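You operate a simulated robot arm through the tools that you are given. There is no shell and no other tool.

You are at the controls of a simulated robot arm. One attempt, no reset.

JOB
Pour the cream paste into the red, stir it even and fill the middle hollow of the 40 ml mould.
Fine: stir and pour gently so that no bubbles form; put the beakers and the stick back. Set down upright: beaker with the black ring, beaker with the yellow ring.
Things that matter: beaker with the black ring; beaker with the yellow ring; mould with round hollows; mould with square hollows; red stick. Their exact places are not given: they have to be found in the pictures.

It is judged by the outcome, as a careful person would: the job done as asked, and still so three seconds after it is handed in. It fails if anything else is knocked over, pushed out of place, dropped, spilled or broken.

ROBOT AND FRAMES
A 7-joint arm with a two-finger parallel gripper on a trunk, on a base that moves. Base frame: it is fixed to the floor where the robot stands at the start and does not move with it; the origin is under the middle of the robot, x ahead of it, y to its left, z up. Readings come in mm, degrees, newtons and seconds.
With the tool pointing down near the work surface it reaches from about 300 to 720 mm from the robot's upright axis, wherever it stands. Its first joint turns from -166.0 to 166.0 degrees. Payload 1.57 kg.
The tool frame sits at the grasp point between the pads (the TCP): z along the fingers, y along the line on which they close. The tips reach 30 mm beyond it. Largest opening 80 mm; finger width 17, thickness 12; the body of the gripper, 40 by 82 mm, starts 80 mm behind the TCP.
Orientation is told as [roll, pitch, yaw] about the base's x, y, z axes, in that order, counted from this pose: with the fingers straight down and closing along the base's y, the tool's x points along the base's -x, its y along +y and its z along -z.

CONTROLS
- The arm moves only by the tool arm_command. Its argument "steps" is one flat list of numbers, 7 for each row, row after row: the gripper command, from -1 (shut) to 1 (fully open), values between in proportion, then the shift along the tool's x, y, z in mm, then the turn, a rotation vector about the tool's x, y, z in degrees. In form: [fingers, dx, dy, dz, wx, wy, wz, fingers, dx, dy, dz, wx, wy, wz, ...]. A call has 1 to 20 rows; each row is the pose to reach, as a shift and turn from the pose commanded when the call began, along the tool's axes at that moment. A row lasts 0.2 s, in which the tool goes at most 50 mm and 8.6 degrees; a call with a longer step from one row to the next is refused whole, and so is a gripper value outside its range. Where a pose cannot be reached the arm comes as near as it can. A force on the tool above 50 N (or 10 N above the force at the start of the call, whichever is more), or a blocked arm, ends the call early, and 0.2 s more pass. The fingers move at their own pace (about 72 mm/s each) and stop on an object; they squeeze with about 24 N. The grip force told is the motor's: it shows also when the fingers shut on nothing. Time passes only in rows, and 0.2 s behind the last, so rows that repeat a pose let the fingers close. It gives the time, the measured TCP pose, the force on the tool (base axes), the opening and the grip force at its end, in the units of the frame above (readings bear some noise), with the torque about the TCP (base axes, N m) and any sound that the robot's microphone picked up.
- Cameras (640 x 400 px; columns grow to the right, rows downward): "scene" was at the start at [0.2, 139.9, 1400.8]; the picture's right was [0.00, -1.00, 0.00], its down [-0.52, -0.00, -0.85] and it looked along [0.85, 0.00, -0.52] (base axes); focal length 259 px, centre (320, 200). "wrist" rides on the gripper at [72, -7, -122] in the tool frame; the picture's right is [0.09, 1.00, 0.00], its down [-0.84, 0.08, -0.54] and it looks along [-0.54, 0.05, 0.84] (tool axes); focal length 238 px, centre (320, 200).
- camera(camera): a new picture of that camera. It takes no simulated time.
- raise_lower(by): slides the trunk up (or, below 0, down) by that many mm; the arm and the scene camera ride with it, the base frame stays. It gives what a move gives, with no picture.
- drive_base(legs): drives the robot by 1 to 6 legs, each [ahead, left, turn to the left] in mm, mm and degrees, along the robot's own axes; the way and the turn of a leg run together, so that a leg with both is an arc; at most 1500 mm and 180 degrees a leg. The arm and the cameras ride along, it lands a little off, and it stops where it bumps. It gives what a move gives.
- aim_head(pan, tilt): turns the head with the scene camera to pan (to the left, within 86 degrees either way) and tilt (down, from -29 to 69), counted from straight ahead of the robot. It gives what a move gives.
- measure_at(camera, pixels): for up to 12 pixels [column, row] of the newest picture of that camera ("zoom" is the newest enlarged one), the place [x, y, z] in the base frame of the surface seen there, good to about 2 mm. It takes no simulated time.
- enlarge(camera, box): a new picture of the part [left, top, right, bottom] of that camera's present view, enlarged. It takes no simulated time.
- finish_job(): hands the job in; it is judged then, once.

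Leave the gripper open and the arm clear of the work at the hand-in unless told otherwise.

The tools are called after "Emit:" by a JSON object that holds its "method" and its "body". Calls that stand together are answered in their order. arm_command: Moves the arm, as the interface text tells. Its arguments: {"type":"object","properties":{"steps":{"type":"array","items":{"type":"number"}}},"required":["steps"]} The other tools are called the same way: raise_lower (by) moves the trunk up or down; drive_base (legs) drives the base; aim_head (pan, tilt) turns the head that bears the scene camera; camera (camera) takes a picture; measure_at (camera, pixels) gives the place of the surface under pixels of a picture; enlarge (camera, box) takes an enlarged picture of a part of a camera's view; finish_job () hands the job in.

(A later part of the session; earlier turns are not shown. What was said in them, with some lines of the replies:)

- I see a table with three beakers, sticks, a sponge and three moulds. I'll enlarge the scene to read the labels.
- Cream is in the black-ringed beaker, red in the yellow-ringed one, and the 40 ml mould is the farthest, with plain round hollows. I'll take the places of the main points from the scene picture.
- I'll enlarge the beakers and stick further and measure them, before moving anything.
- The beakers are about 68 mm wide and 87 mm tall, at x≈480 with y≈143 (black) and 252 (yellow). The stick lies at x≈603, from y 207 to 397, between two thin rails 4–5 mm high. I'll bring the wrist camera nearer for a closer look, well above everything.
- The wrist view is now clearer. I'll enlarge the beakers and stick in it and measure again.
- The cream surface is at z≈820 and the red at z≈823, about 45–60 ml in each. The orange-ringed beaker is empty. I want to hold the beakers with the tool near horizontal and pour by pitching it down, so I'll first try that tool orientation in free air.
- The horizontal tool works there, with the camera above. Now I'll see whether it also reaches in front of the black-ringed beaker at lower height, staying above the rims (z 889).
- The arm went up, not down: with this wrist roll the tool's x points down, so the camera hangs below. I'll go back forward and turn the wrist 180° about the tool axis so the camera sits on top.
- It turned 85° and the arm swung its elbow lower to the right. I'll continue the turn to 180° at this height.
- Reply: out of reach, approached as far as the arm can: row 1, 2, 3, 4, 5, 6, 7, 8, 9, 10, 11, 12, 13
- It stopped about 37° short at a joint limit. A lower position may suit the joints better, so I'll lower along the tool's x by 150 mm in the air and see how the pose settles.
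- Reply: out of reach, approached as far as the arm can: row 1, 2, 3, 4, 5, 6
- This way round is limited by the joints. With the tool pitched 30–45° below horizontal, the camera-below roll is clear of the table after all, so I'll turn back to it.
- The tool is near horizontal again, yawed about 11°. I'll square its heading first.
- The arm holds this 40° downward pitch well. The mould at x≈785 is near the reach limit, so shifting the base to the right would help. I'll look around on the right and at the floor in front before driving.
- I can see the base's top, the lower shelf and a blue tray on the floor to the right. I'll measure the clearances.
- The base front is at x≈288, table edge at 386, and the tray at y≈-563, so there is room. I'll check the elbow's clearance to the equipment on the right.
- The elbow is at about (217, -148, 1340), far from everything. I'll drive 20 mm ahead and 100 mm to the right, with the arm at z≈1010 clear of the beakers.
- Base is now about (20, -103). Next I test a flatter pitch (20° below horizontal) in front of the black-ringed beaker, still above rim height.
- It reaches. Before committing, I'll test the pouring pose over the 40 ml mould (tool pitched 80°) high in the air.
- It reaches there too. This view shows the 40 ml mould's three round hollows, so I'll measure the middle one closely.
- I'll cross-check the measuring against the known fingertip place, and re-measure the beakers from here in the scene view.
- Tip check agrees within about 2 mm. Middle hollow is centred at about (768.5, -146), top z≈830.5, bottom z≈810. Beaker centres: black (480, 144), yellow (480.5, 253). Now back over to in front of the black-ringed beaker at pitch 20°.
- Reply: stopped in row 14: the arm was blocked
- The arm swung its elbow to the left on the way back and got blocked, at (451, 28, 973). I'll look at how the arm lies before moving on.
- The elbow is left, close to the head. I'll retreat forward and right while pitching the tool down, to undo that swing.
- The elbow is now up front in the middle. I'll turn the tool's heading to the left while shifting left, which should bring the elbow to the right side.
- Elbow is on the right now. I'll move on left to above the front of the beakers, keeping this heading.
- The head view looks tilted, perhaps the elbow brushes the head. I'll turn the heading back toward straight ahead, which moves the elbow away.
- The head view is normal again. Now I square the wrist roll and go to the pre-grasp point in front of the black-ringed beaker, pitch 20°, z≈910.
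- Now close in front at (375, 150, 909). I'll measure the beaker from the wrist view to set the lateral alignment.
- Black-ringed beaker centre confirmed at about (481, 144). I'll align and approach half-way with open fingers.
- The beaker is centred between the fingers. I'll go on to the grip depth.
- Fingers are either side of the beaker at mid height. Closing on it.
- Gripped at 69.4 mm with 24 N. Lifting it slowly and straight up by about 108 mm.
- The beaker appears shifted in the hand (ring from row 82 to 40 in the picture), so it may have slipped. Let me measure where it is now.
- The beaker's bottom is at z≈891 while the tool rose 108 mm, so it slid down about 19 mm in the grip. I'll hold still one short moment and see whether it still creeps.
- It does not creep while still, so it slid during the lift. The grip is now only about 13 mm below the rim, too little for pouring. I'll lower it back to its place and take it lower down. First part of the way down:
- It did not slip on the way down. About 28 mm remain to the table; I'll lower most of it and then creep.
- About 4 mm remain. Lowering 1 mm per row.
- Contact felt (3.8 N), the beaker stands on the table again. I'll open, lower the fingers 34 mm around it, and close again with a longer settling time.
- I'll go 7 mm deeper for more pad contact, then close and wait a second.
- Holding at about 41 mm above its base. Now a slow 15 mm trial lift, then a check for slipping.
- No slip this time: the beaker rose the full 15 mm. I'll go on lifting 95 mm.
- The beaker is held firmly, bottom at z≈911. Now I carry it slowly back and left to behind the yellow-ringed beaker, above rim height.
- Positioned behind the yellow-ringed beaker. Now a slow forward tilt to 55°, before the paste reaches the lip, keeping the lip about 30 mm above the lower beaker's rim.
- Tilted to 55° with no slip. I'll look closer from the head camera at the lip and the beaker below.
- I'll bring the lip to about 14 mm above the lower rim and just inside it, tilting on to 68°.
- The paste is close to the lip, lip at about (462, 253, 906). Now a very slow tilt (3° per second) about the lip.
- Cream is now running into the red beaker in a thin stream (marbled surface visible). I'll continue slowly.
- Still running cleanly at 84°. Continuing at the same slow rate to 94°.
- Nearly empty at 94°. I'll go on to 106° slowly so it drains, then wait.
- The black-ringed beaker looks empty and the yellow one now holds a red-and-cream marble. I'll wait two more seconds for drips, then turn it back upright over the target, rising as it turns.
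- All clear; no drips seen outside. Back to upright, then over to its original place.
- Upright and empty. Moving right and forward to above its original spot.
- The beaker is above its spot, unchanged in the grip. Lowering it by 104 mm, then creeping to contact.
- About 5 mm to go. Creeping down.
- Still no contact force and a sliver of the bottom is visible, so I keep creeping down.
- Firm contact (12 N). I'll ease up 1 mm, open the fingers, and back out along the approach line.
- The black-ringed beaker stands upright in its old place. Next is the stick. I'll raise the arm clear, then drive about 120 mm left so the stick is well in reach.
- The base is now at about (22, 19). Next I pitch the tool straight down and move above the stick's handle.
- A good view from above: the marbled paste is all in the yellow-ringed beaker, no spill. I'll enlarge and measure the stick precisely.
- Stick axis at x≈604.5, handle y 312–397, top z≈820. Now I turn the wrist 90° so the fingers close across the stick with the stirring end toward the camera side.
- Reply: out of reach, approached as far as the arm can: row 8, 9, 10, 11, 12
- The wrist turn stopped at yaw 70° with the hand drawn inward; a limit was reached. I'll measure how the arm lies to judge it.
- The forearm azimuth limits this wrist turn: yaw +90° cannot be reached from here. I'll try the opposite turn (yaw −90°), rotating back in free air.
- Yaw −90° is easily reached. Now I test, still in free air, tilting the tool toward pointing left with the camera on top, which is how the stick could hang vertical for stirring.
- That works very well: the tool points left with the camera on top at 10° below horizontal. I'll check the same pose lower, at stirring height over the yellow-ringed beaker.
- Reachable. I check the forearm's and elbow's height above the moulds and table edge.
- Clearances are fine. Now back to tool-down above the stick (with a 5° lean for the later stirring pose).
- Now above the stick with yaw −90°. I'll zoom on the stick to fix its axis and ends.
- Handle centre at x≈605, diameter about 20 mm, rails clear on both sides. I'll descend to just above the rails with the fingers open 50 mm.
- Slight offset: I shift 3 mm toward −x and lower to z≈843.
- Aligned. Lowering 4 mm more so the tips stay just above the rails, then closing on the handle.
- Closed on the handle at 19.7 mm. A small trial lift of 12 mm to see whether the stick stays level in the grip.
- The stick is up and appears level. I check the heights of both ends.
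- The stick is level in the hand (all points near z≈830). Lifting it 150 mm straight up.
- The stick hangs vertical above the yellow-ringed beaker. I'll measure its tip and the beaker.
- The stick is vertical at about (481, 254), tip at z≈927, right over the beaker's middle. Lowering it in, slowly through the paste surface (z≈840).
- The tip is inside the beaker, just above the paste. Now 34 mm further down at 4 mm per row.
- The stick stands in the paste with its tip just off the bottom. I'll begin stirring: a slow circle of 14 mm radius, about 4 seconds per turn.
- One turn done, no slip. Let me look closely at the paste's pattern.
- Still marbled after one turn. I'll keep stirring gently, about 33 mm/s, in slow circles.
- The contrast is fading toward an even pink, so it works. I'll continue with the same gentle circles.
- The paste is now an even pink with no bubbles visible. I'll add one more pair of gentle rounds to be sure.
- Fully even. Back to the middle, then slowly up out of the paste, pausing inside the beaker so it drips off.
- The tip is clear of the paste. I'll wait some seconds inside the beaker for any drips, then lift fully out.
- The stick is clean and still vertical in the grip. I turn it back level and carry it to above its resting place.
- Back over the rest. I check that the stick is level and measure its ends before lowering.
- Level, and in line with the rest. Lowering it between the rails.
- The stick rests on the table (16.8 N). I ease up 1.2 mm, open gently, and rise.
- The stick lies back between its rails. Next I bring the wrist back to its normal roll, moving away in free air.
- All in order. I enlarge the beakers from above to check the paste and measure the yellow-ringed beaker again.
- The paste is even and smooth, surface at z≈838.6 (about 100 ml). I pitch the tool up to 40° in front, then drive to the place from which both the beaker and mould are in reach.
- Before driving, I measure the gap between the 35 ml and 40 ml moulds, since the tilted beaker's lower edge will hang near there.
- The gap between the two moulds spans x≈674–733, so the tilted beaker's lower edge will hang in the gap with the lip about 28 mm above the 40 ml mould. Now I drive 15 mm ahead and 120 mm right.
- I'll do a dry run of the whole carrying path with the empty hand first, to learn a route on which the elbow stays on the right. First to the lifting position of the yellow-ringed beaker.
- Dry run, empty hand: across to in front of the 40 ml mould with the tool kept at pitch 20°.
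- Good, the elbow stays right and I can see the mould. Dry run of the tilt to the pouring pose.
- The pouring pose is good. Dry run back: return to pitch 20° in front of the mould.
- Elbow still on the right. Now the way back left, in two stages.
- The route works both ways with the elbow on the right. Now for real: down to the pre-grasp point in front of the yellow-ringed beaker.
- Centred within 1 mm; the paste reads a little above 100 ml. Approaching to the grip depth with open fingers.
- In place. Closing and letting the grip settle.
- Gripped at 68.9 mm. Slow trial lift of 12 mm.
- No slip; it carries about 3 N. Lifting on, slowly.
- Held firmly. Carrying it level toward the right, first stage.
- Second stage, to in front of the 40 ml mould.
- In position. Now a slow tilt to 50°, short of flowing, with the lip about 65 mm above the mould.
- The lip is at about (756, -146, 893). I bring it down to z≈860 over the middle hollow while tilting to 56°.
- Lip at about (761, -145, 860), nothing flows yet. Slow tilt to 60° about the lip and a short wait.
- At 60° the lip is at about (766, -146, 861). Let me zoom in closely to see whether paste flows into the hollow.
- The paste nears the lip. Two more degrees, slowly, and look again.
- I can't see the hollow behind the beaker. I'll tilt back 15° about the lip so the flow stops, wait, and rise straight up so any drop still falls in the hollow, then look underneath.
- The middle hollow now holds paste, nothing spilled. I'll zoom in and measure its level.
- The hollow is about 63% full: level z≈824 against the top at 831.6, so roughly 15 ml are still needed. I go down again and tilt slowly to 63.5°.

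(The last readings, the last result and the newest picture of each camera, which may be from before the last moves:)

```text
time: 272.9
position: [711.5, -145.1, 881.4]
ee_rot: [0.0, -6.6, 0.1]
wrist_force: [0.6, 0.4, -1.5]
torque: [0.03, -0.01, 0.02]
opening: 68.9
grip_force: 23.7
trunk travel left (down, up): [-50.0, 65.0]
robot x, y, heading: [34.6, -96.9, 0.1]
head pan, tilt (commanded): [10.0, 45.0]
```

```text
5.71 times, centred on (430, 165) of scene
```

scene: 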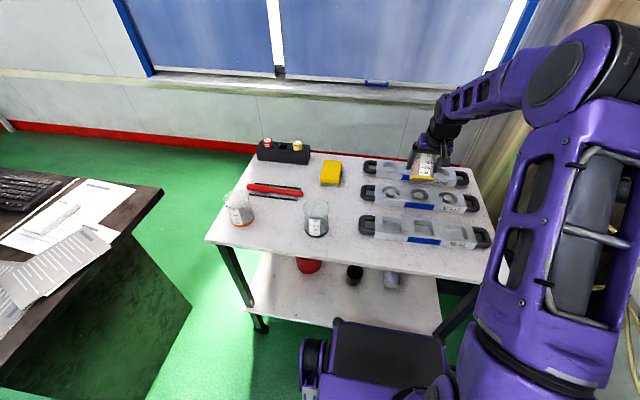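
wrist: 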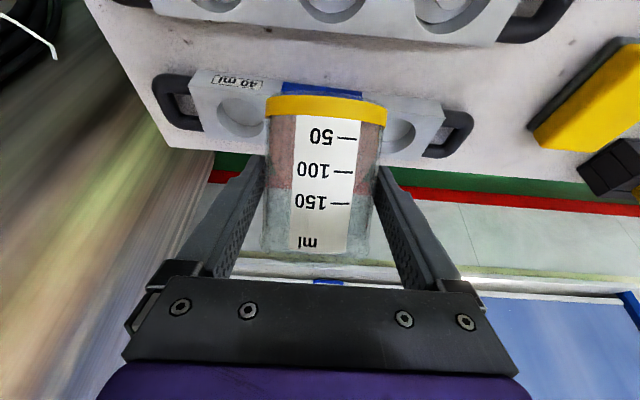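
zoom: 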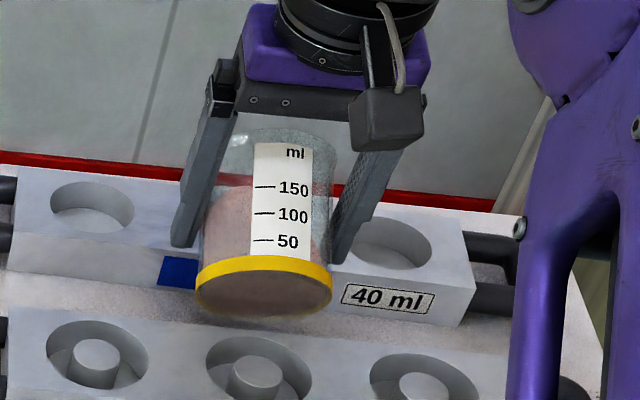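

Held for a moment at 63.5°. Tilt back about the lip, wait, rise and inspect again.

Emit:
{"method": "arm_command", "body": {"steps": [-1, 0.9, 0, 2.3, 0, -2.5, 0, -1, 1.9, 0, 4.6, 0, -5, 0, -1, 2.8, 0, 7, 0, -7.5, 0, -1, 3.6, 0, 9.4, 0, -10, 0, -1, 4.4, 0, 11.8, 0, -12.5, 0, -1, 5.2, 0, 14.3, 0, -15, 0, -1, 5.2, 0, 14.3, 0, -15, 0, -1, 5.2, 0, 14.3, 0, -15, 0, -1, 5.2, 0, 14.3, 0, -15, 0, -1, 5.2, 0, 14.3, 0, -15, 0, -1, 4.3, 0, 5, 0, -15, 0, -1, 2.6, 0, -9, 0, -15, 0, -1, 0.8, 0, -24, 0, -15, 0, -1, -1, 0, -39, 0, -15, 0, -1, -2.7, 0, -54, 0, -15, 0, -1, -4.4, 0, -68, 0, -15, 0, -1, -5.8, 0, -80, 0, -15, 0, -1, -5.8, 0, -80, 0, -15, 0]}}

Emit:
{"method": "enlarge", "body": {"camera": "scene", "box": [400, 158, 430, 178]}}

Emit:
{"method": "measure_at", "body": {"camera": "zoom", "pixels": [[320, 220], [260, 200], [380, 220], [320, 250], [320, 200], [180, 240], [450, 280], [300, 300], [280, 230], [360, 240], [340, 260], [240, 220]]}}

```text
time: 276.7
position: [708.5, -144.7, 962.3]
ee_rot: [0.0, -21.4, 0.1]
wrist_force: [-0.3, -0.1, -2.3]
torque: [0.0, -0.02, 0.04]
opening: 69.0
grip_force: 23.9
trunk travel left (down, up): [-50.0, 65.0]
robot x, y, heading: [34.7, -102.7, -0.1]
head pan, tilt (commanded): [10.0, 45.0]
```

```text
16.00 times, centred on (415, 168) of scene
```

zoom: 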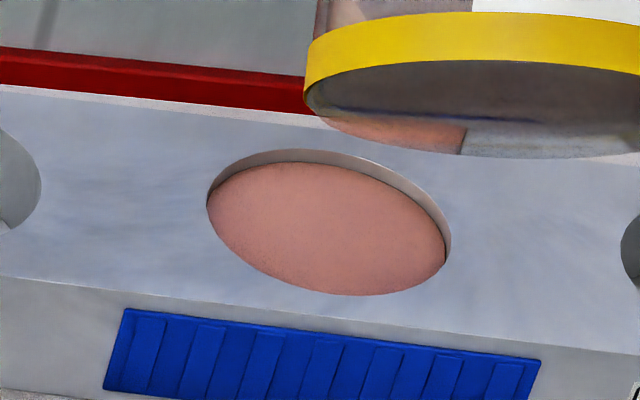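

```text
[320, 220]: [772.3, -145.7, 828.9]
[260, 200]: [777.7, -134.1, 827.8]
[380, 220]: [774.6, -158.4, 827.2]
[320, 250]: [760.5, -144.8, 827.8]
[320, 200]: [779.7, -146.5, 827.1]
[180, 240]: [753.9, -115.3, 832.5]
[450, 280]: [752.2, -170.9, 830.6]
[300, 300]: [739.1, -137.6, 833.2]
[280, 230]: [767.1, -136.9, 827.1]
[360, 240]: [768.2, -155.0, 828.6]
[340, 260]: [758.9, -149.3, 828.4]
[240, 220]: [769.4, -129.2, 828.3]
```

Level is now about 3.8 mm below the brim, roughly 32–33 ml. One degree more should bring about 5 ml. Down again and tilt to 64.4°.

Emit:
{"method": "arm_command", "body": {"steps": [-1, 2.1, 0, 5.3, 0, 0, 0, -1, 6.2, 0, 15.9, 0, 0, 0, -1, 11.1, 0, 28.3, 0, 0, 0, -1, 16.3, 0, 41.5, 0, 0, 0, -1, 21.5, 0, 54.8, 0, 0, 0, -1, 26.7, 0, 68.1, 0, 0, 0, -1, 31.2, 0, 79.6, 0, 0, 0, -1, 34.7, 0, 88.4, 0, 0, 0, -1, 33.6, 0, 86.4, 0, 2.25, 0, -1, 32.4, 0, 84.4, 0, 4.5, 0, -1, 31.2, 0, 82.5, 0, 6.75, 0, -1, 29.9, 0, 80.6, 0, 9, 0, -1, 28.5, 0, 78.8, 0, 11.25, 0, -1, 27, 0, 77, 0, 13.5, 0, -1, 26.7, 0, 76.7, 0, 14, 0, -1, 26.3, 0, 76.3, 0, 14.5, 0, -1, 26, 0, 75.9, 0, 15, 0, -1, 25.7, 0, 75.5, 0, 15.5, 0, -1, 25.3, 0, 75.2, 0, 16, 0]}}

Emit:
{"method": "arm_command", "body": {"steps": [-1, 0, 0, 0, 0, 0, 0, -1, 0, 0, 0, 0, 0, 0, -1, 0, 0, 0, 0, 0, 0]}}

Emit:
{"method": "arm_command", "body": {"steps": [-1, 0.9, 0, 2.3, 0, -2.5, 0, -1, 1.9, 0, 4.6, 0, -5, 0, -1, 2.8, 0, 7, 0, -7.5, 0, -1, 3.6, 0, 9.4, 0, -10, 0, -1, 4.4, 0, 11.8, 0, -12.5, 0, -1, 5.2, 0, 14.3, 0, -15, 0, -1, 5.2, 0, 14.3, 0, -15, 0, -1, 5.2, 0, 14.3, 0, -15, 0, -1, 5.2, 0, 14.3, 0, -15, 0, -1, 5.2, 0, 14.3, 0, -15, 0, -1, 4.3, 0, 5, 0, -15, 0, -1, 2.6, 0, -9, 0, -15, 0, -1, 0.8, 0, -24, 0, -15, 0, -1, -1, 0, -39, 0, -15, 0, -1, -2.7, 0, -54, 0, -15, 0, -1, -4.4, 0, -68, 0, -15, 0, -1, -4.2, 0, -80, 0, -15, 0, -1, -4.2, 0, -80, 0, -15, 0]}}

Emit:
{"method": "enlarge", "body": {"camera": "scene", "box": [400, 158, 430, 178]}}

Emit:
{"method": "measure_at", "body": {"camera": "zoom", "pixels": [[320, 220], [260, 200], [380, 220], [320, 250], [320, 200], [180, 240], [450, 290], [300, 305], [280, 230], [360, 240], [340, 260], [240, 220]]}}

```text
time: 280.7
position: [711.2, -145.5, 883.5]
ee_rot: [0.0, -5.4, 0.0]
wrist_force: [0.0, -0.2, -1.5]
torque: [0.02, 0.01, 0.02]
opening: 69.0
grip_force: 23.8
trunk travel left (down, up): [-50.0, 65.0]
robot x, y, heading: [38.8, -101.9, -0.2]
head pan, tilt (commanded): [10.0, 45.0]
```

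```text
time: 281.5
position: [712.1, -145.0, 883.0]
ee_rot: [0.1, -5.5, 0.1]
wrist_force: [0.3, -0.5, -0.9]
torque: [0.02, 0.01, -0.01]
opening: 69.1
grip_force: 24.0
trunk travel left (down, up): [-50.0, 65.0]
robot x, y, heading: [34.7, -100.8, 0.0]
head pan, tilt (commanded): [10.0, 45.0]
```

```text
time: 285.3
position: [708.6, -146.8, 963.2]
ee_rot: [0.0, -20.5, 0.2]
wrist_force: [0.7, 0.0, -1.2]
torque: [0.0, -0.03, 0.01]
opening: 68.9
grip_force: 23.9
trunk travel left (down, up): [-50.0, 65.0]
robot x, y, heading: [36.7, -101.5, -0.0]
head pan, tilt (commanded): [10.0, 45.0]
```

```text
16.00 times, centred on (415, 168) of scene
```

zoom: 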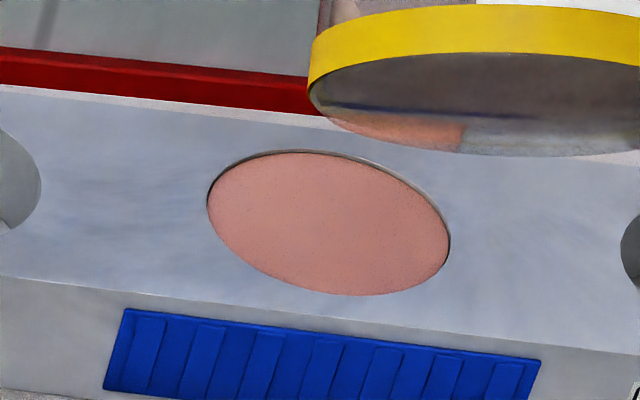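

```text
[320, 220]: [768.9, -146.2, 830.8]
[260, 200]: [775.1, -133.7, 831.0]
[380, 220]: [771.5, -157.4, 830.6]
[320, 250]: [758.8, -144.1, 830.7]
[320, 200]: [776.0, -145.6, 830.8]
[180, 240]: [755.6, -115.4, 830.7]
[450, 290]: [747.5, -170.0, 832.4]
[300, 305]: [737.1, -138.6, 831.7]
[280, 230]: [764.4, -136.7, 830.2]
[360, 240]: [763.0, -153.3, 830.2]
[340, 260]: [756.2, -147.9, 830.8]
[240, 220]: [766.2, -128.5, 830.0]
```

The hollow is now nearly brim-full: level ≈830.6 against 831.6. Let me zoom in more closely to judge the remaining gap.

Emit:
{"method": "enlarge", "body": {"camera": "scene", "box": [408, 162, 423, 175]}}

Emit:
{"method": "enlarge", "body": {"camera": "scene", "box": [380, 110, 480, 200]}}

Emit:
{"method": "camera", "body": {"camera": "wrist"}}

```text
16.00 times, centred on (416, 168) of scene
```

zoom: 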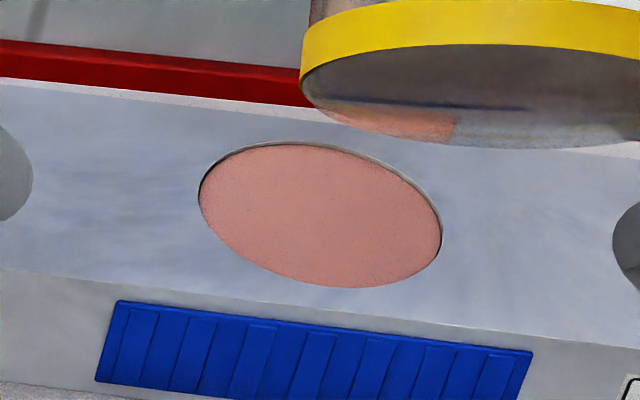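

```text
4.44 times, centred on (430, 155) of scene
```

zoom: 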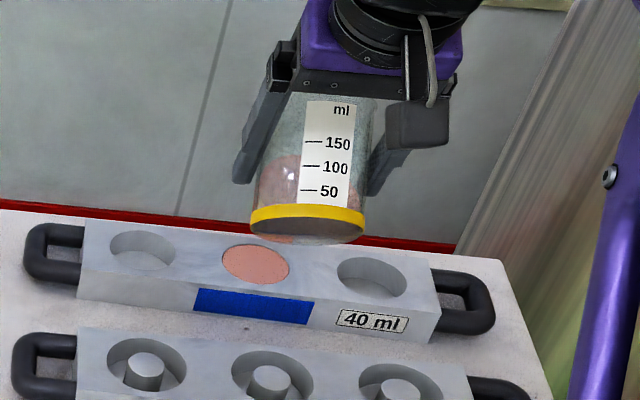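

```text
taken
```

wrist: 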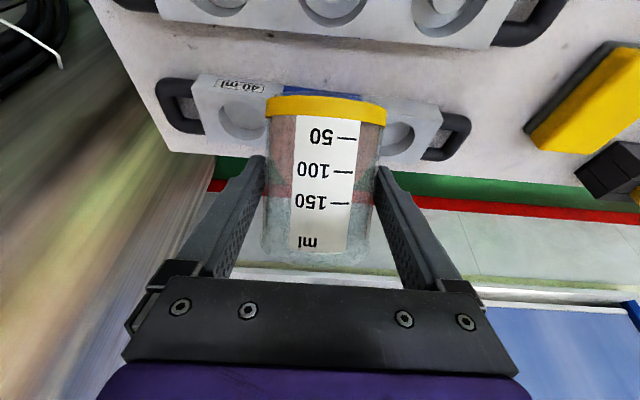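

The gap is about 1 mm, roughly 38 ml, clean and without spill. A last small top-up: back to the same tilt plus only 0.1°, then away.

Emit:
{"method": "arm_command", "body": {"steps": [-1, 2, 0, 5.3, 0, 0, 0, -1, 6, 0, 16, 0, 0, 0, -1, 10.7, 0, 28.5, 0, 0, 0, -1, 15.7, 0, 41.8, 0, 0, 0, -1, 20.6, 0, 55.2, 0, 0, 0, -1, 25.6, 0, 68.5, 0, 0, 0, -1, 30, 0, 80.1, 0, 0, 0, -1, 33.3, 0, 89, 0, 0, 0, -1, 32.2, 0, 87, 0, 2.25, 0, -1, 31, 0, 85, 0, 4.5, 0, -1, 29.8, 0, 83.1, 0, 6.75, 0, -1, 28.5, 0, 81.2, 0, 9, 0, -1, 27.1, 0, 79.4, 0, 11.25, 0, -1, 25.6, 0, 77.6, 0, 13.5, 0, -1, 25.3, 0, 77.3, 0, 14, 0, -1, 24.9, 0, 76.9, 0, 14.5, 0, -1, 24.6, 0, 76.5, 0, 15, 0, -1, 24.5, 0, 76.4, 0, 15.1, 0]}}

Emit:
{"method": "arm_command", "body": {"steps": [-1, 0, 0, 0, 0, 0, 0, -1, 0, 0, 0, 0, 0, 0]}}

Emit:
{"method": "arm_command", "body": {"steps": [-1, 0.9, 0, 2.3, 0, -2.5, 0, -1, 1.9, 0, 4.6, 0, -5, 0, -1, 2.8, 0, 7, 0, -7.5, 0, -1, 3.6, 0, 9.4, 0, -10, 0, -1, 4.4, 0, 11.8, 0, -12.5, 0, -1, 5.2, 0, 14.3, 0, -15, 0, -1, 5.2, 0, 14.3, 0, -15, 0, -1, 5.2, 0, 14.3, 0, -15, 0, -1, 5.2, 0, 14.3, 0, -15, 0, -1, 5.2, 0, 14.3, 0, -15, 0, -1, 5.2, 0, 14.3, 0, -15, 0, -1, 4.3, 0, 5, 0, -15, 0, -1, 2.6, 0, -9, 0, -15, 0, -1, 0.8, 0, -24, 0, -15, 0, -1, -1, 0, -39, 0, -15, 0, -1, -2.7, 0, -54, 0, -15, 0, -1, -4, 0, -68, 0, -15, 0, -1, -4.2, 0, -80, 0, -15, 0, -1, -4.2, 0, -80, 0, -15, 0]}}

Emit:
{"method": "enlarge", "body": {"camera": "scene", "box": [400, 158, 430, 178]}}

Emit:
{"method": "measure_at", "body": {"camera": "zoom", "pixels": [[320, 220], [260, 200], [380, 220], [320, 250], [320, 200], [180, 240], [450, 290], [300, 305], [280, 230], [360, 240], [340, 260], [240, 220]]}}

```text
time: 289.1
position: [712.4, -145.1, 884.2]
ee_rot: [0.0, -5.4, 0.1]
wrist_force: [0.5, 0.0, -1.7]
torque: [0.02, 0.01, 0.0]
opening: 69.3
grip_force: 24.0
trunk travel left (down, up): [-50.0, 65.0]
robot x, y, heading: [37.7, -96.7, -0.2]
head pan, tilt (commanded): [10.0, 45.0]
```

```text
time: 289.7
position: [711.5, -146.1, 883.0]
ee_rot: [0.0, -5.5, 0.0]
wrist_force: [0.4, 0.1, -0.8]
torque: [-0.01, -0.01, -0.04]
opening: 69.0
grip_force: 24.0
trunk travel left (down, up): [-50.0, 65.0]
robot x, y, heading: [36.7, -97.5, -0.2]
head pan, tilt (commanded): [10.0, 45.0]
```

```text
time: 293.7
position: [708.4, -145.4, 962.7]
ee_rot: [0.0, -20.4, 0.1]
wrist_force: [-0.1, -0.4, -1.9]
torque: [-0.01, 0.0, -0.03]
opening: 69.0
grip_force: 24.5
trunk travel left (down, up): [-50.0, 65.0]
robot x, y, heading: [34.8, -99.7, -0.3]
head pan, tilt (commanded): [10.0, 45.0]
```

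```text
16.00 times, centred on (415, 168) of scene
```

zoom: 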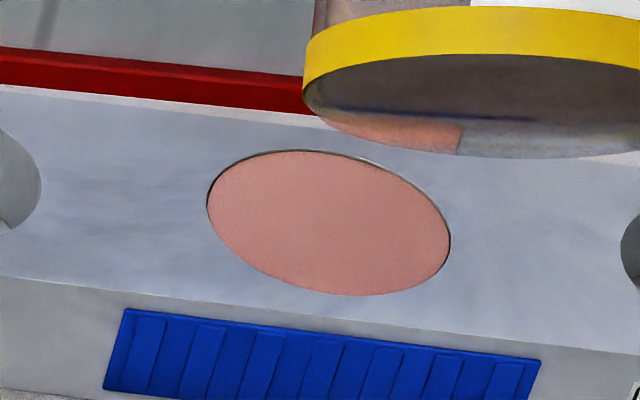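

```text
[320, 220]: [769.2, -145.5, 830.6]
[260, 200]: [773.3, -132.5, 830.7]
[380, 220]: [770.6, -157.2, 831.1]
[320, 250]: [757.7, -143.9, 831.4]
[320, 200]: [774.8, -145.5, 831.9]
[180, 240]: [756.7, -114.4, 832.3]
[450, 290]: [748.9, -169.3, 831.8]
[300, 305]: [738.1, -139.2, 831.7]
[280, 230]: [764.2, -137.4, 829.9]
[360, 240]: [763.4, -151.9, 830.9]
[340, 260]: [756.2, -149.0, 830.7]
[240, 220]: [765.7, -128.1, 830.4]
```

The hollow is filled to within well under 1 mm of the brim, clean all round. Now I turn the beaker back nearly upright with the lip still over the hollow, and wait for drips.

Emit:
{"method": "arm_command", "body": {"steps": [-1, 1.7, 0, 3.7, 0, -4, 0, -1, 3.2, 0, 7.5, 0, -8, 0, -1, 4.4, 0, 11.4, 0, -12, 0, -1, 5.4, 0, 15.3, 0, -16, 0, -1, 6, 0, 19.3, 0, -20, 0, -1, 6.4, 0, 23.4, 0, -24, 0, -1, 6.5, 0, 27.5, 0, -28, 0, -1, 6.3, 0, 31.5, 0, -32, 0, -1, 5.9, 0, 35.6, 0, -36, 0, -1, 5.2, 0, 39.1, 0, -39.5, 0, -1, 5.2, 0, 39.1, 0, -39.5, 0, -1, 5.2, 0, 39.1, 0, -39.5, 0, -1, 5.2, 0, 39.1, 0, -39.5, 0, -1, 5.2, 0, 39.1, 0, -39.5, 0, -1, 5.2, 0, 39.1, 0, -39.5, 0, -1, 5.2, 0, 39.1, 0, -39.5, 0]}}

Emit:
{"method": "camera", "body": {"camera": "scene"}}

Emit:
{"method": "camera", "body": {"camera": "wrist"}}

```text
time: 297.1
position: [717.5, -145.8, 925.0]
ee_rot: [-0.1, -59.9, 0.1]
wrist_force: [0.7, -0.6, -0.5]
torque: [0.01, 0.02, 0.01]
opening: 68.9
grip_force: 23.7
trunk travel left (down, up): [-50.0, 65.0]
robot x, y, heading: [34.9, -97.0, -0.0]
head pan, tilt (commanded): [10.0, 45.0]
```

```text
taken
```

scene: 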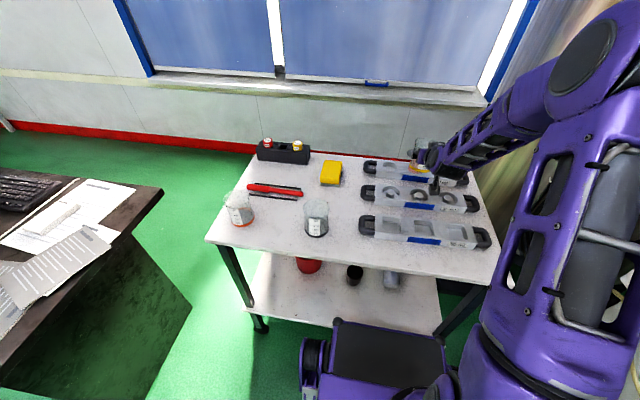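

```text
taken
```

wrist: 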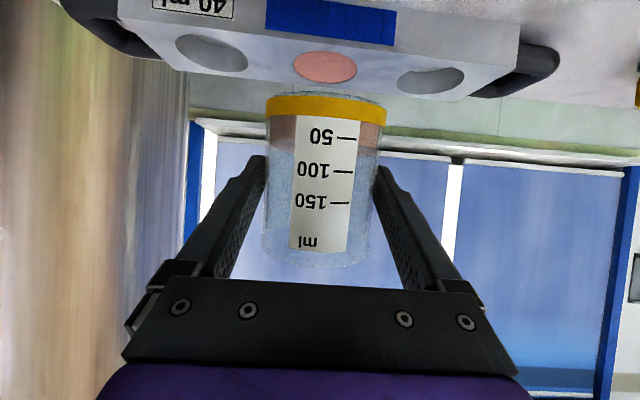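

The hollow is brim-full and clean, and the beaker is nearly upright. Retreating up and back to the carrying pose.

Emit:
{"method": "arm_command", "body": {"steps": [-1, -3, 0, -6, 0, -1, 0, -1, -6, 0, -16, 0, -2.3, 0, -1, -8.5, 0, -30, 0, -3.6, 0, -1, -10.5, 0, -45, 0, -5, 0, -1, -12.5, 0, -60, 0, -6.4, 0, -1, -14.5, 0, -75, 0, -7.8, 0, -1, -16.5, 0, -89, 0, -9, 0, -1, -18, 0, -98.7, 0, -10, 0, -1, -18, 0, -98.7, 0, -10, 0]}}

Emit:
{"method": "camera", "body": {"camera": "scene"}}

Emit:
{"method": "camera", "body": {"camera": "wrist"}}

```text
time: 299.1
position: [641.4, -145.4, 989.7]
ee_rot: [0.0, -69.9, 0.2]
wrist_force: [0.1, -0.1, -0.9]
torque: [-0.01, 0.01, -0.03]
opening: 69.0
grip_force: 24.2
trunk travel left (down, up): [-50.0, 65.0]
robot x, y, heading: [39.9, -99.3, -0.1]
head pan, tilt (commanded): [10.0, 45.0]
```

```text
taken
```

scene: 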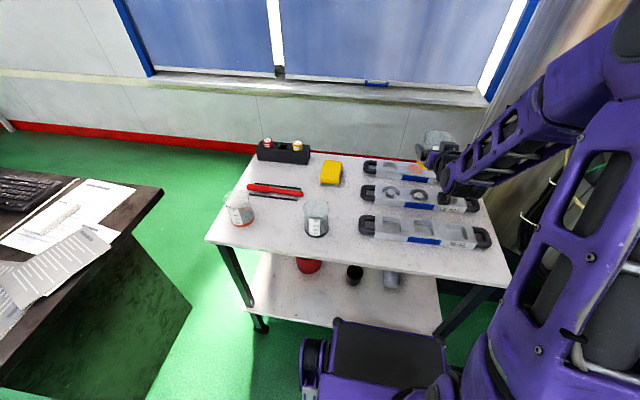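

```text
taken
```

wrist: 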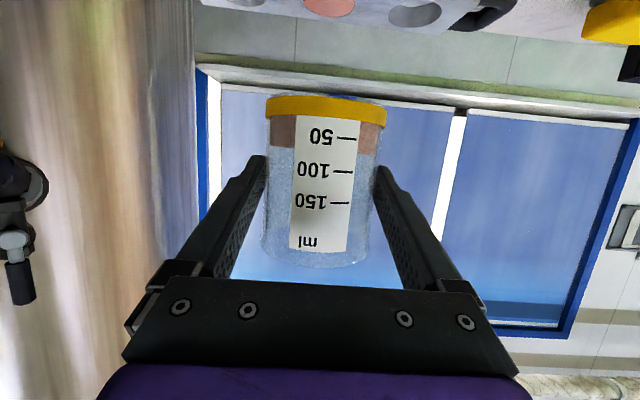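

Upright, elbow on the right. Carrying back left, first stage.

Emit:
{"method": "arm_command", "body": {"steps": [-1, 1.3, 5, -2.9, 0, 0, 0, -1, 3.9, 15, -8.6, 0, 0, 0, -1, 7.2, 28, -16.1, 0, 0, 0, -1, 11.3, 44, -25.3, 0, 0, 0, -1, 15.4, 60, -34.5, 0, 0, 0, -1, 19.5, 76, -43.7, 0, 0, 0, -1, 23.7, 92, -52.9, 0, 0, 0, -1, 27.8, 108, -62, 0, 0, 0, -1, 31.9, 124, -71.2, 0, 0, 0, -1, 36, 140, -80.4, 0, 0, 0, -1, 40.1, 156, -89.6, 0, 0, 0, -1, 44, 171, -98.2, 0, 0, 0, -1, 47.3, 184, -105.7, 0, 0, 0, -1, 49.9, 194, -111.5, 0, 0, 0, -1, 51.2, 199, -114.4, 0, 0, 0, -1, 51.2, 199, -114.4, 0, 0, 0]}}

Emit:
{"method": "camera", "body": {"camera": "scene"}}

```text
time: 302.5
position: [515.1, 54.0, 982.0]
ee_rot: [0.0, -69.9, 0.3]
wrist_force: [-0.2, -0.3, -1.4]
torque: [-0.02, 0.02, 0.01]
opening: 69.0
grip_force: 24.0
trunk travel left (down, up): [-50.0, 65.0]
robot x, y, heading: [35.9, -101.9, -0.4]
head pan, tilt (commanded): [10.0, 45.0]
```

```text
taken
```

scene: 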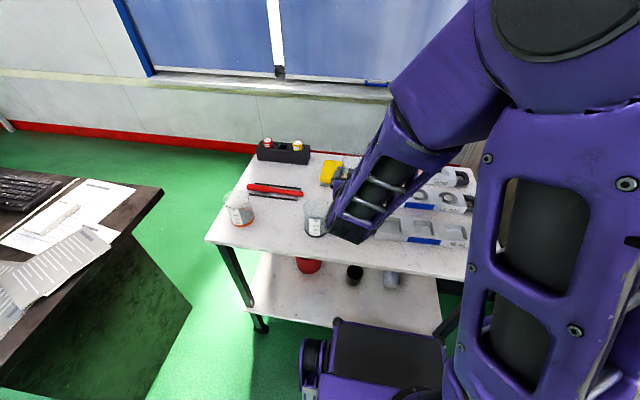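

Second stage, to above the yellow-ringed beaker's original spot.

Emit:
{"method": "arm_command", "body": {"steps": [-1, 0.6, 5, -0.9, 0, 0, 0, -1, 1.8, 15, -2.6, 0, 0, 0, -1, 3.4, 28, -4.9, 0, 0, 0, -1, 5.4, 44, -7.8, 0, 0, 0, -1, 7.4, 60, -10.6, 0, 0, 0, -1, 9.3, 76, -13.4, 0, 0, 0, -1, 11.3, 92, -16.2, 0, 0, 0, -1, 13.3, 108, -19.1, 0, 0, 0, -1, 15.2, 124, -21.9, 0, 0, 0, -1, 17.2, 140, -24.7, 0, 0, 0, -1, 19.2, 156, -27.5, 0, 0, 0, -1, 21, 171, -30.2, 0, 0, 0, -1, 22.6, 184, -32.5, 0, 0, 0, -1, 23.8, 194, -34.2, 0, 0, 0, -1, 24.5, 199.5, -35.2, 0, 0, 0, -1, 24.5, 199.5, -35.2, 0, 0, 0]}}

Emit:
{"method": "camera", "body": {"camera": "wrist"}}

Emit:
{"method": "camera", "body": {"camera": "scene"}}

```text
time: 305.9
position: [474.1, 251.7, 970.2]
ee_rot: [0.1, -69.9, 0.1]
wrist_force: [0.8, -0.7, -1.5]
torque: [0.01, 0.01, 0.0]
opening: 69.1
grip_force: 23.9
trunk travel left (down, up): [-50.0, 65.0]
robot x, y, heading: [34.3, -99.5, -0.1]
head pan, tilt (commanded): [10.0, 45.0]
```

```text
taken
```

wrist: 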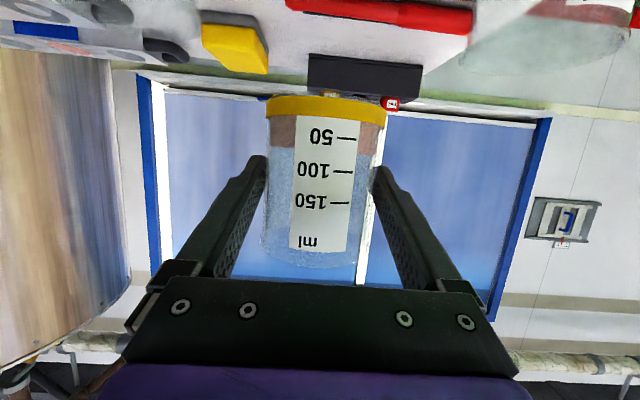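

```text
taken
```

scene: 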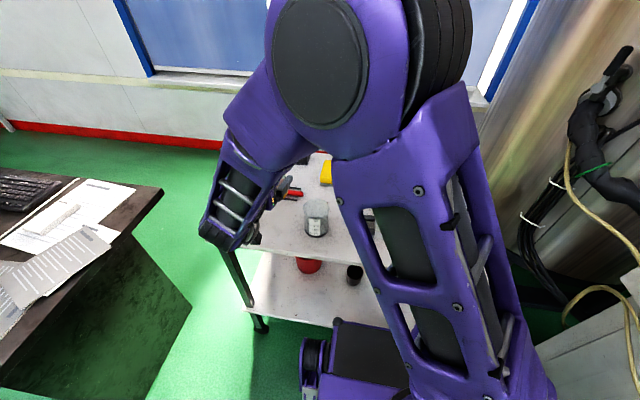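

Above its spot (about 1 mm off, which I correct). Lowering slowly.

Emit:
{"method": "arm_command", "body": {"steps": [-1, 4, 0.3, 1.5, 0, 0, 0, -1, 11, 0.6, 4, 0, 0, 0, -1, 20, 1, 7.3, 0, 0, 0, -1, 29, 1, 10.5, 0, 0, 0, -1, 38, 1, 13.8, 0, 0, 0, -1, 47, 1, 17.1, 0, 0, 0, -1, 56, 1, 20.4, 0, 0, 0, -1, 65, 1, 23.6, 0, 0, 0, -1, 74, 1, 26.9, 0, 0, 0, -1, 83, 1, 30.2, 0, 0, 0, -1, 92, 1, 33.5, 0, 0, 0, -1, 99, 1, 36, 0, 0, 0, -1, 104, 1, 37.8, 0, 0, 0, -1, 107, 1, 38.9, 0, 0, 0, -1, 109, 1, 39.6, 0, 0, 0, -1, 109, 1, 39.6, 0, 0, 0]}}

Emit:
{"method": "camera", "body": {"camera": "wrist"}}

Emit:
{"method": "measure_at", "body": {"camera": "wrist", "pixels": [[325, 115], [320, 172], [318, 204], [325, 105], [325, 92]]}}

```text
time: 309.3
position: [473.0, 254.5, 853.7]
ee_rot: [0.0, -69.9, 0.1]
wrist_force: [0.7, -0.4, -0.2]
torque: [-0.01, 0.03, 0.02]
opening: 69.1
grip_force: 24.4
trunk travel left (down, up): [-50.0, 65.0]
robot x, y, heading: [38.6, -105.9, -0.1]
head pan, tilt (commanded): [10.0, 45.0]
```

```text
taken
```

wrist: 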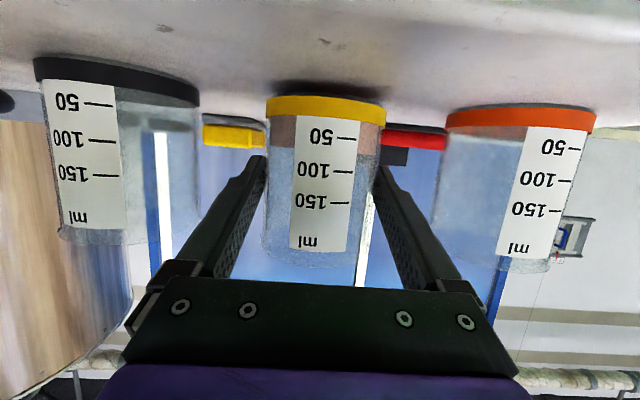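

```text
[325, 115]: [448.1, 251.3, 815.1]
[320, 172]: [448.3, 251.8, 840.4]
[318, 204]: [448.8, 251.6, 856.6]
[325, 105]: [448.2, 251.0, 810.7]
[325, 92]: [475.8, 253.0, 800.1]
```

About 4 mm to go; creeping down with an eye on the force.

Emit:
{"method": "arm_command", "body": {"steps": [-1, 0.9, 0, 0.3, 0, 0, 0, -1, 1.9, 0, 0.7, 0, 0, 0, -1, 2.4, 0, 0.9, 0, 0, 0, -1, 2.4, 0, 0.9, 0, 0, 0]}}

Emit:
{"method": "arm_command", "body": {"steps": [-1, 0.5, 0, 0.2, 0, 0, 0, -1, 0.9, 0, 0.3, 0, 0, 0, -1, 0.9, 0, 0.3, 0, 0, 0]}}

Emit:
{"method": "arm_command", "body": {"steps": [-1, 0.4, 0, 0.1, 0, 0, 0, -1, 0.7, 0, 0.3, 0, 0, 0, -1, 0.7, 0, 0.3, 0, 0, 0]}}

```text
time: 310.3
position: [473.8, 253.0, 851.1]
ee_rot: [0.0, -69.9, 0.2]
wrist_force: [-0.1, 0.4, -1.0]
torque: [0.03, 0.03, 0.02]
opening: 68.9
grip_force: 24.1
trunk travel left (down, up): [-50.0, 65.0]
robot x, y, heading: [33.4, -97.7, -0.0]
head pan, tilt (commanded): [10.0, 45.0]
```

```text
time: 311.1
position: [474.2, 254.0, 850.4]
ee_rot: [0.0, -70.0, 0.3]
wrist_force: [0.1, -0.7, -0.9]
torque: [0.0, 0.01, 0.02]
opening: 68.9
grip_force: 24.2
trunk travel left (down, up): [-50.0, 65.0]
robot x, y, heading: [37.5, -98.3, 0.1]
head pan, tilt (commanded): [10.0, 45.0]
```

```text
time: 311.9
position: [473.9, 253.9, 850.1]
ee_rot: [0.1, -69.9, 0.1]
wrist_force: [-0.8, -0.4, -0.7]
torque: [0.03, 0.02, -0.02]
opening: 69.0
grip_force: 24.2
trunk travel left (down, up): [-50.0, 65.0]
robot x, y, heading: [34.0, -99.9, -0.0]
head pan, tilt (commanded): [10.0, 45.0]
```

Emit:
{"method": "arm_command", "body": {"steps": [-1, 0.4, 0, 0.1, 0, 0, 0, -1, 0.7, 0, 0.3, 0, 0, 0, -1, 0.7, 0, 0.3, 0, 0, 0]}}

Emit:
{"method": "arm_command", "body": {"steps": [-1, 0.4, 0, 0.1, 0, 0, 0, -1, 0.7, 0, 0.3, 0, 0, 0, -1, 0.7, 0, 0.3, 0, 0, 0]}}

```text
time: 312.7
position: [473.7, 253.6, 850.3]
ee_rot: [0.1, -69.9, 0.0]
wrist_force: [0.3, -0.2, 2.9]
torque: [-0.01, 0.13, -0.01]
opening: 69.2
grip_force: 23.6
trunk travel left (down, up): [-50.0, 65.0]
robot x, y, heading: [35.0, -104.9, -0.1]
head pan, tilt (commanded): [10.0, 45.0]
```

```text
time: 313.5
position: [474.0, 253.3, 848.9]
ee_rot: [0.2, -70.0, -0.1]
wrist_force: [1.4, -0.4, 10.3]
torque: [-0.05, 0.14, 0.0]
opening: 69.1
grip_force: 23.9
trunk travel left (down, up): [-50.0, 65.0]
robot x, y, heading: [38.3, -101.6, -0.2]
head pan, tilt (commanded): [10.0, 45.0]
```

The beaker stands on the table. Easing up 0.7 mm, opening, and backing out.

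Emit:
{"method": "arm_command", "body": {"steps": [-1, -0.7, 0, -0.3, 0, 0, 0, 1, -0.7, 0, -0.3, 0, 0, 0, 1, -0.7, 0, -0.3, 0, 0, 0, 1, -0.7, 0, -0.3, 0, 0, 0, 1, -0.7, 0, -8, 0, 0, 0, 1, -0.7, 0, -20, 0, 0, 0, 1, -0.7, 0, -35, 0, 0, 0, 1, -0.7, 0, -50, 0, 0, 0, 1, -0.7, 0, -65, 0, 0, 0, 1, -0.7, 0, -80, 0, 0, 0, 1, -0.7, 0, -98, 0, 0, 0, 1, -0.7, 0, -98, 0, 0, 0]}}

Emit:
{"method": "camera", "body": {"camera": "wrist"}}

```text
time: 316.1
position: [382.0, 253.2, 883.4]
ee_rot: [0.0, -69.9, 0.2]
wrist_force: [0.5, 0.3, 0.7]
torque: [0.0, -0.01, -0.02]
opening: 80.1
grip_force: 0.2
trunk travel left (down, up): [-50.0, 65.0]
robot x, y, heading: [36.9, -101.4, 0.1]
head pan, tilt (commanded): [10.0, 45.0]
```

```text
taken
```

wrist: 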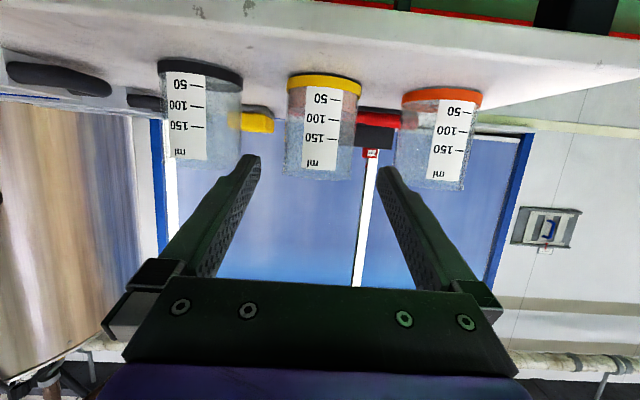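

All three beakers stand upright. I raise the arm clear of the work.

Emit:
{"method": "arm_command", "body": {"steps": [1, -20, 0, -2, 0, 0, 0, 1, -45, -5, -3, 0, 4, 0, 1, -70, -12, -4, 0, 8, 0, 1, -95, -20, -5, 0, 12, 0, 1, -120, -30, -6, 0, 16, 0, 1, -145, -40, -7, 0, 20, 0, 1, -170, -50, -8, 0, 20, 0, 1, -190, -60, -9, 0, 20, 0, 1, -190, -60, -9, 0, 20, 0]}}

Emit:
{"method": "camera", "body": {"camera": "scene"}}

Emit:
{"method": "camera", "body": {"camera": "wrist"}}

```text
time: 318.1
position: [438.9, 193.8, 1062.8]
ee_rot: [-0.1, -49.7, 0.3]
wrist_force: [-0.4, -0.8, -0.2]
torque: [0.01, 0.0, -0.02]
opening: 80.2
grip_force: 0.0
trunk travel left (down, up): [-50.0, 65.0]
robot x, y, heading: [32.2, -95.9, -0.1]
head pan, tilt (commanded): [10.0, 45.0]
```

```text
taken
```

scene: 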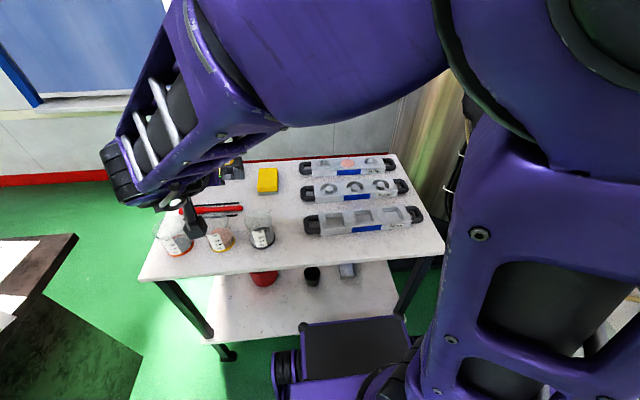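

```text
taken
```

wrist: 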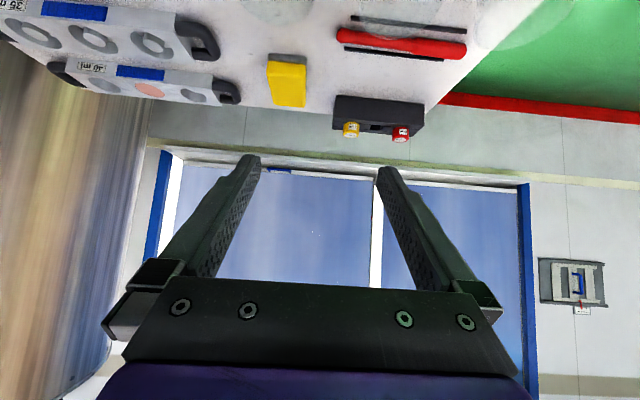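

I shift the hand to the right so the head camera can see the whole table for a last check.

Emit:
{"method": "arm_command", "body": {"steps": [1, -6.4, -22, 7.7, 0, 0, 0, 1, -12.9, -45, 15.3, 0, 0, 0, 1, -19.3, -67, 23, 0, 0, 0, 1, -25.7, -90, 30.7, 0, 0, 0, 1, -32.2, -112, 38.3, 0, 0, 0, 1, -38.6, -134, 46, 0, 0, 0, 1, -38.6, -134, 46, 0, 0, 0]}}

Emit:
{"method": "aim_head", "body": {"pan": 5, "tilt": 45}}

Emit:
{"method": "camera", "body": {"camera": "scene"}}

Emit:
{"method": "camera", "body": {"camera": "wrist"}}

```text
time: 319.7
position: [498.8, 59.2, 1059.0]
ee_rot: [-0.3, -49.2, 0.3]
wrist_force: [0.1, -0.6, -0.2]
torque: [0.01, 0.03, 0.02]
opening: 80.0
grip_force: 0.0
trunk travel left (down, up): [-50.0, 65.0]
robot x, y, heading: [33.8, -101.5, -0.2]
head pan, tilt (commanded): [10.0, 45.0]
```

```text
time: 320.3
position: [498.4, 58.1, 1060.7]
ee_rot: [-0.1, -49.5, 0.3]
wrist_force: [-0.8, 0.0, -0.1]
torque: [0.01, 0.02, 0.01]
opening: 79.9
grip_force: 0.0
trunk travel left (down, up): [-50.0, 65.0]
robot x, y, heading: [34.7, -104.8, 0.2]
head pan, tilt (commanded): [5.0, 45.0]
```

```text
taken
```

scene: 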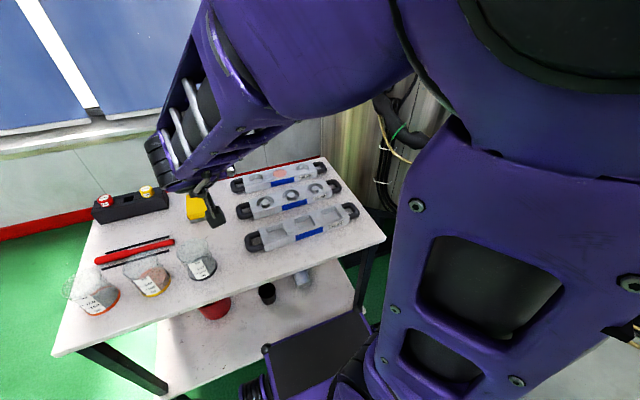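

```text
taken
```

wrist: 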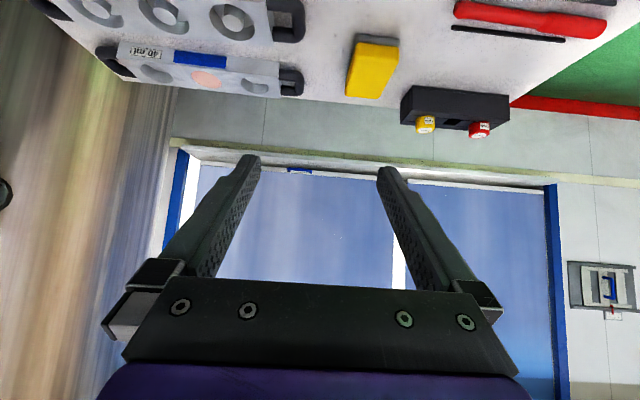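

The elbow is pressing on the head here. I extend the hand forward to relieve that, staying high above the table.

Emit:
{"method": "arm_command", "body": {"steps": [1, -9.5, -9.7, 14, 0, 5, 0, 1, -19, -19.3, 28, 0, 10, 0, 1, -28.5, -29, 42, 0, 15, 0, 1, -38, -38.7, 56, 0, 20, 0, 1, -47.5, -48.3, 70, 0, 25, 0, 1, -57, -58, 83.8, 0, 30, 0, 1, -57, -58, 83.8, 0, 30, 0]}}

Emit:
{"method": "aim_head", "body": {"pan": 10, "tilt": 42}}

Emit:
{"method": "camera", "body": {"camera": "scene"}}

Emit:
{"method": "camera", "body": {"camera": "wrist"}}

```text
time: 321.9
position: [600.6, 2.4, 1055.7]
ee_rot: [0.0, -19.8, 0.1]
wrist_force: [0.6, -0.9, 1.3]
torque: [0.0, -0.01, -0.02]
opening: 79.9
grip_force: 0.1
trunk travel left (down, up): [-50.0, 65.0]
robot x, y, heading: [33.6, -101.3, -0.1]
head pan, tilt (commanded): [5.0, 45.0]
```

```text
time: 322.6
position: [599.5, 2.6, 1054.5]
ee_rot: [-0.1, -19.9, 0.1]
wrist_force: [-0.1, 0.3, -0.1]
torque: [-0.03, -0.03, -0.05]
opening: 79.8
grip_force: 0.2
trunk travel left (down, up): [-50.0, 65.0]
robot x, y, heading: [35.5, -99.4, -0.1]
head pan, tilt (commanded): [10.0, 42.0]
```

```text
taken
```

scene: 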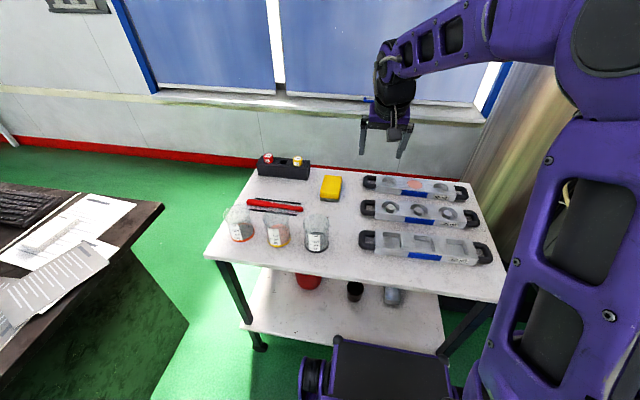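

```text
taken
```

wrist: 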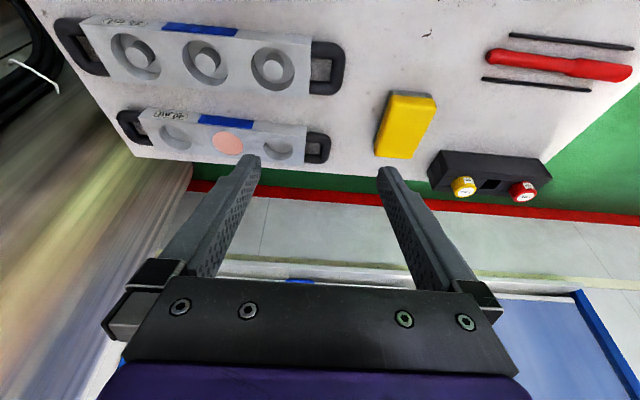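

The head is free again and the whole table is visible. I check details: beakers, stick, mould.

Emit:
{"method": "enlarge", "body": {"camera": "scene", "box": [210, 150, 350, 265]}}

Emit:
{"method": "enlarge", "body": {"camera": "scene", "box": [350, 165, 500, 265]}}

Emit:
{"method": "enlarge", "body": {"camera": "wrist", "box": [100, 90, 340, 190]}}

```text
3.48 times, centred on (280, 208) of scene
```

zoom: 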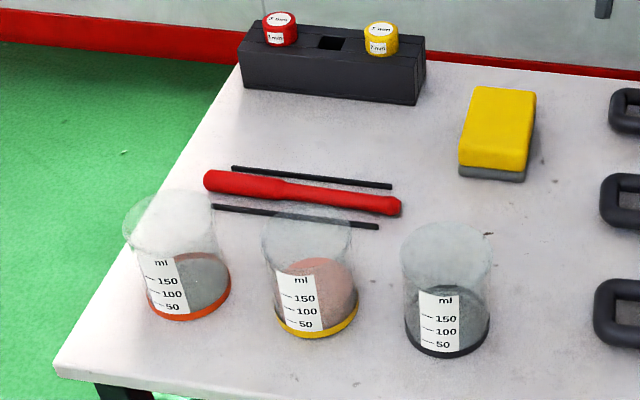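

```text
4.00 times, centred on (425, 215) of scene
```

zoom: 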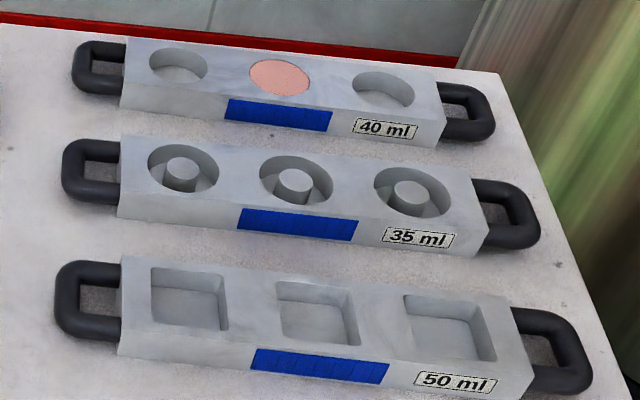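

```text
2.67 times, centred on (220, 140) of wrist
```

zoom: 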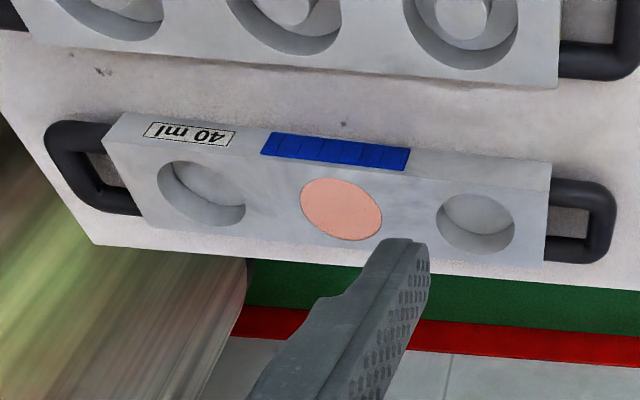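

Everything is in place: even pink paste fills the middle hollow of the 40 ml mould to the brim, the black and yellow-ringed beakers stand upright in their places, the stick lies between its rails, nothing is spilled, the gripper is open and the arm clear. Handing in.

Emit:
{"method": "finish_job", "body": {}}

```text
The job is handed in.
```

The job is handed in: the cream paste went into the red, was stirred to an even pink, and now fills the middle hollow of the 40 ml mould. I have not seen the judge's verdict.

- **Mould:** the hollow is filled to within 1 mm of the brim, about 39 ml by my estimate. Nothing ran over the edge and the other hollows are empty.
- **Stirring:** I used slow circles until the colour was even. I saw no bubbles in the beaker or the mould.
- **Beakers:** both stand upright in their original places. About 70 ml of the mix is left in the beaker with the yellow ring; the one with the black ring is empty.
- **Stick:** back between its two rails.

On my first lift of the beaker with the black ring it slid down about 19 mm in the fingers. I set it back on its spot and gripped it lower, and nothing was spilled.

At the hand-in the gripper was open and the arm was clear above the table. The robot base stands about 35 mm forward and 100 mm to the right of where it started.
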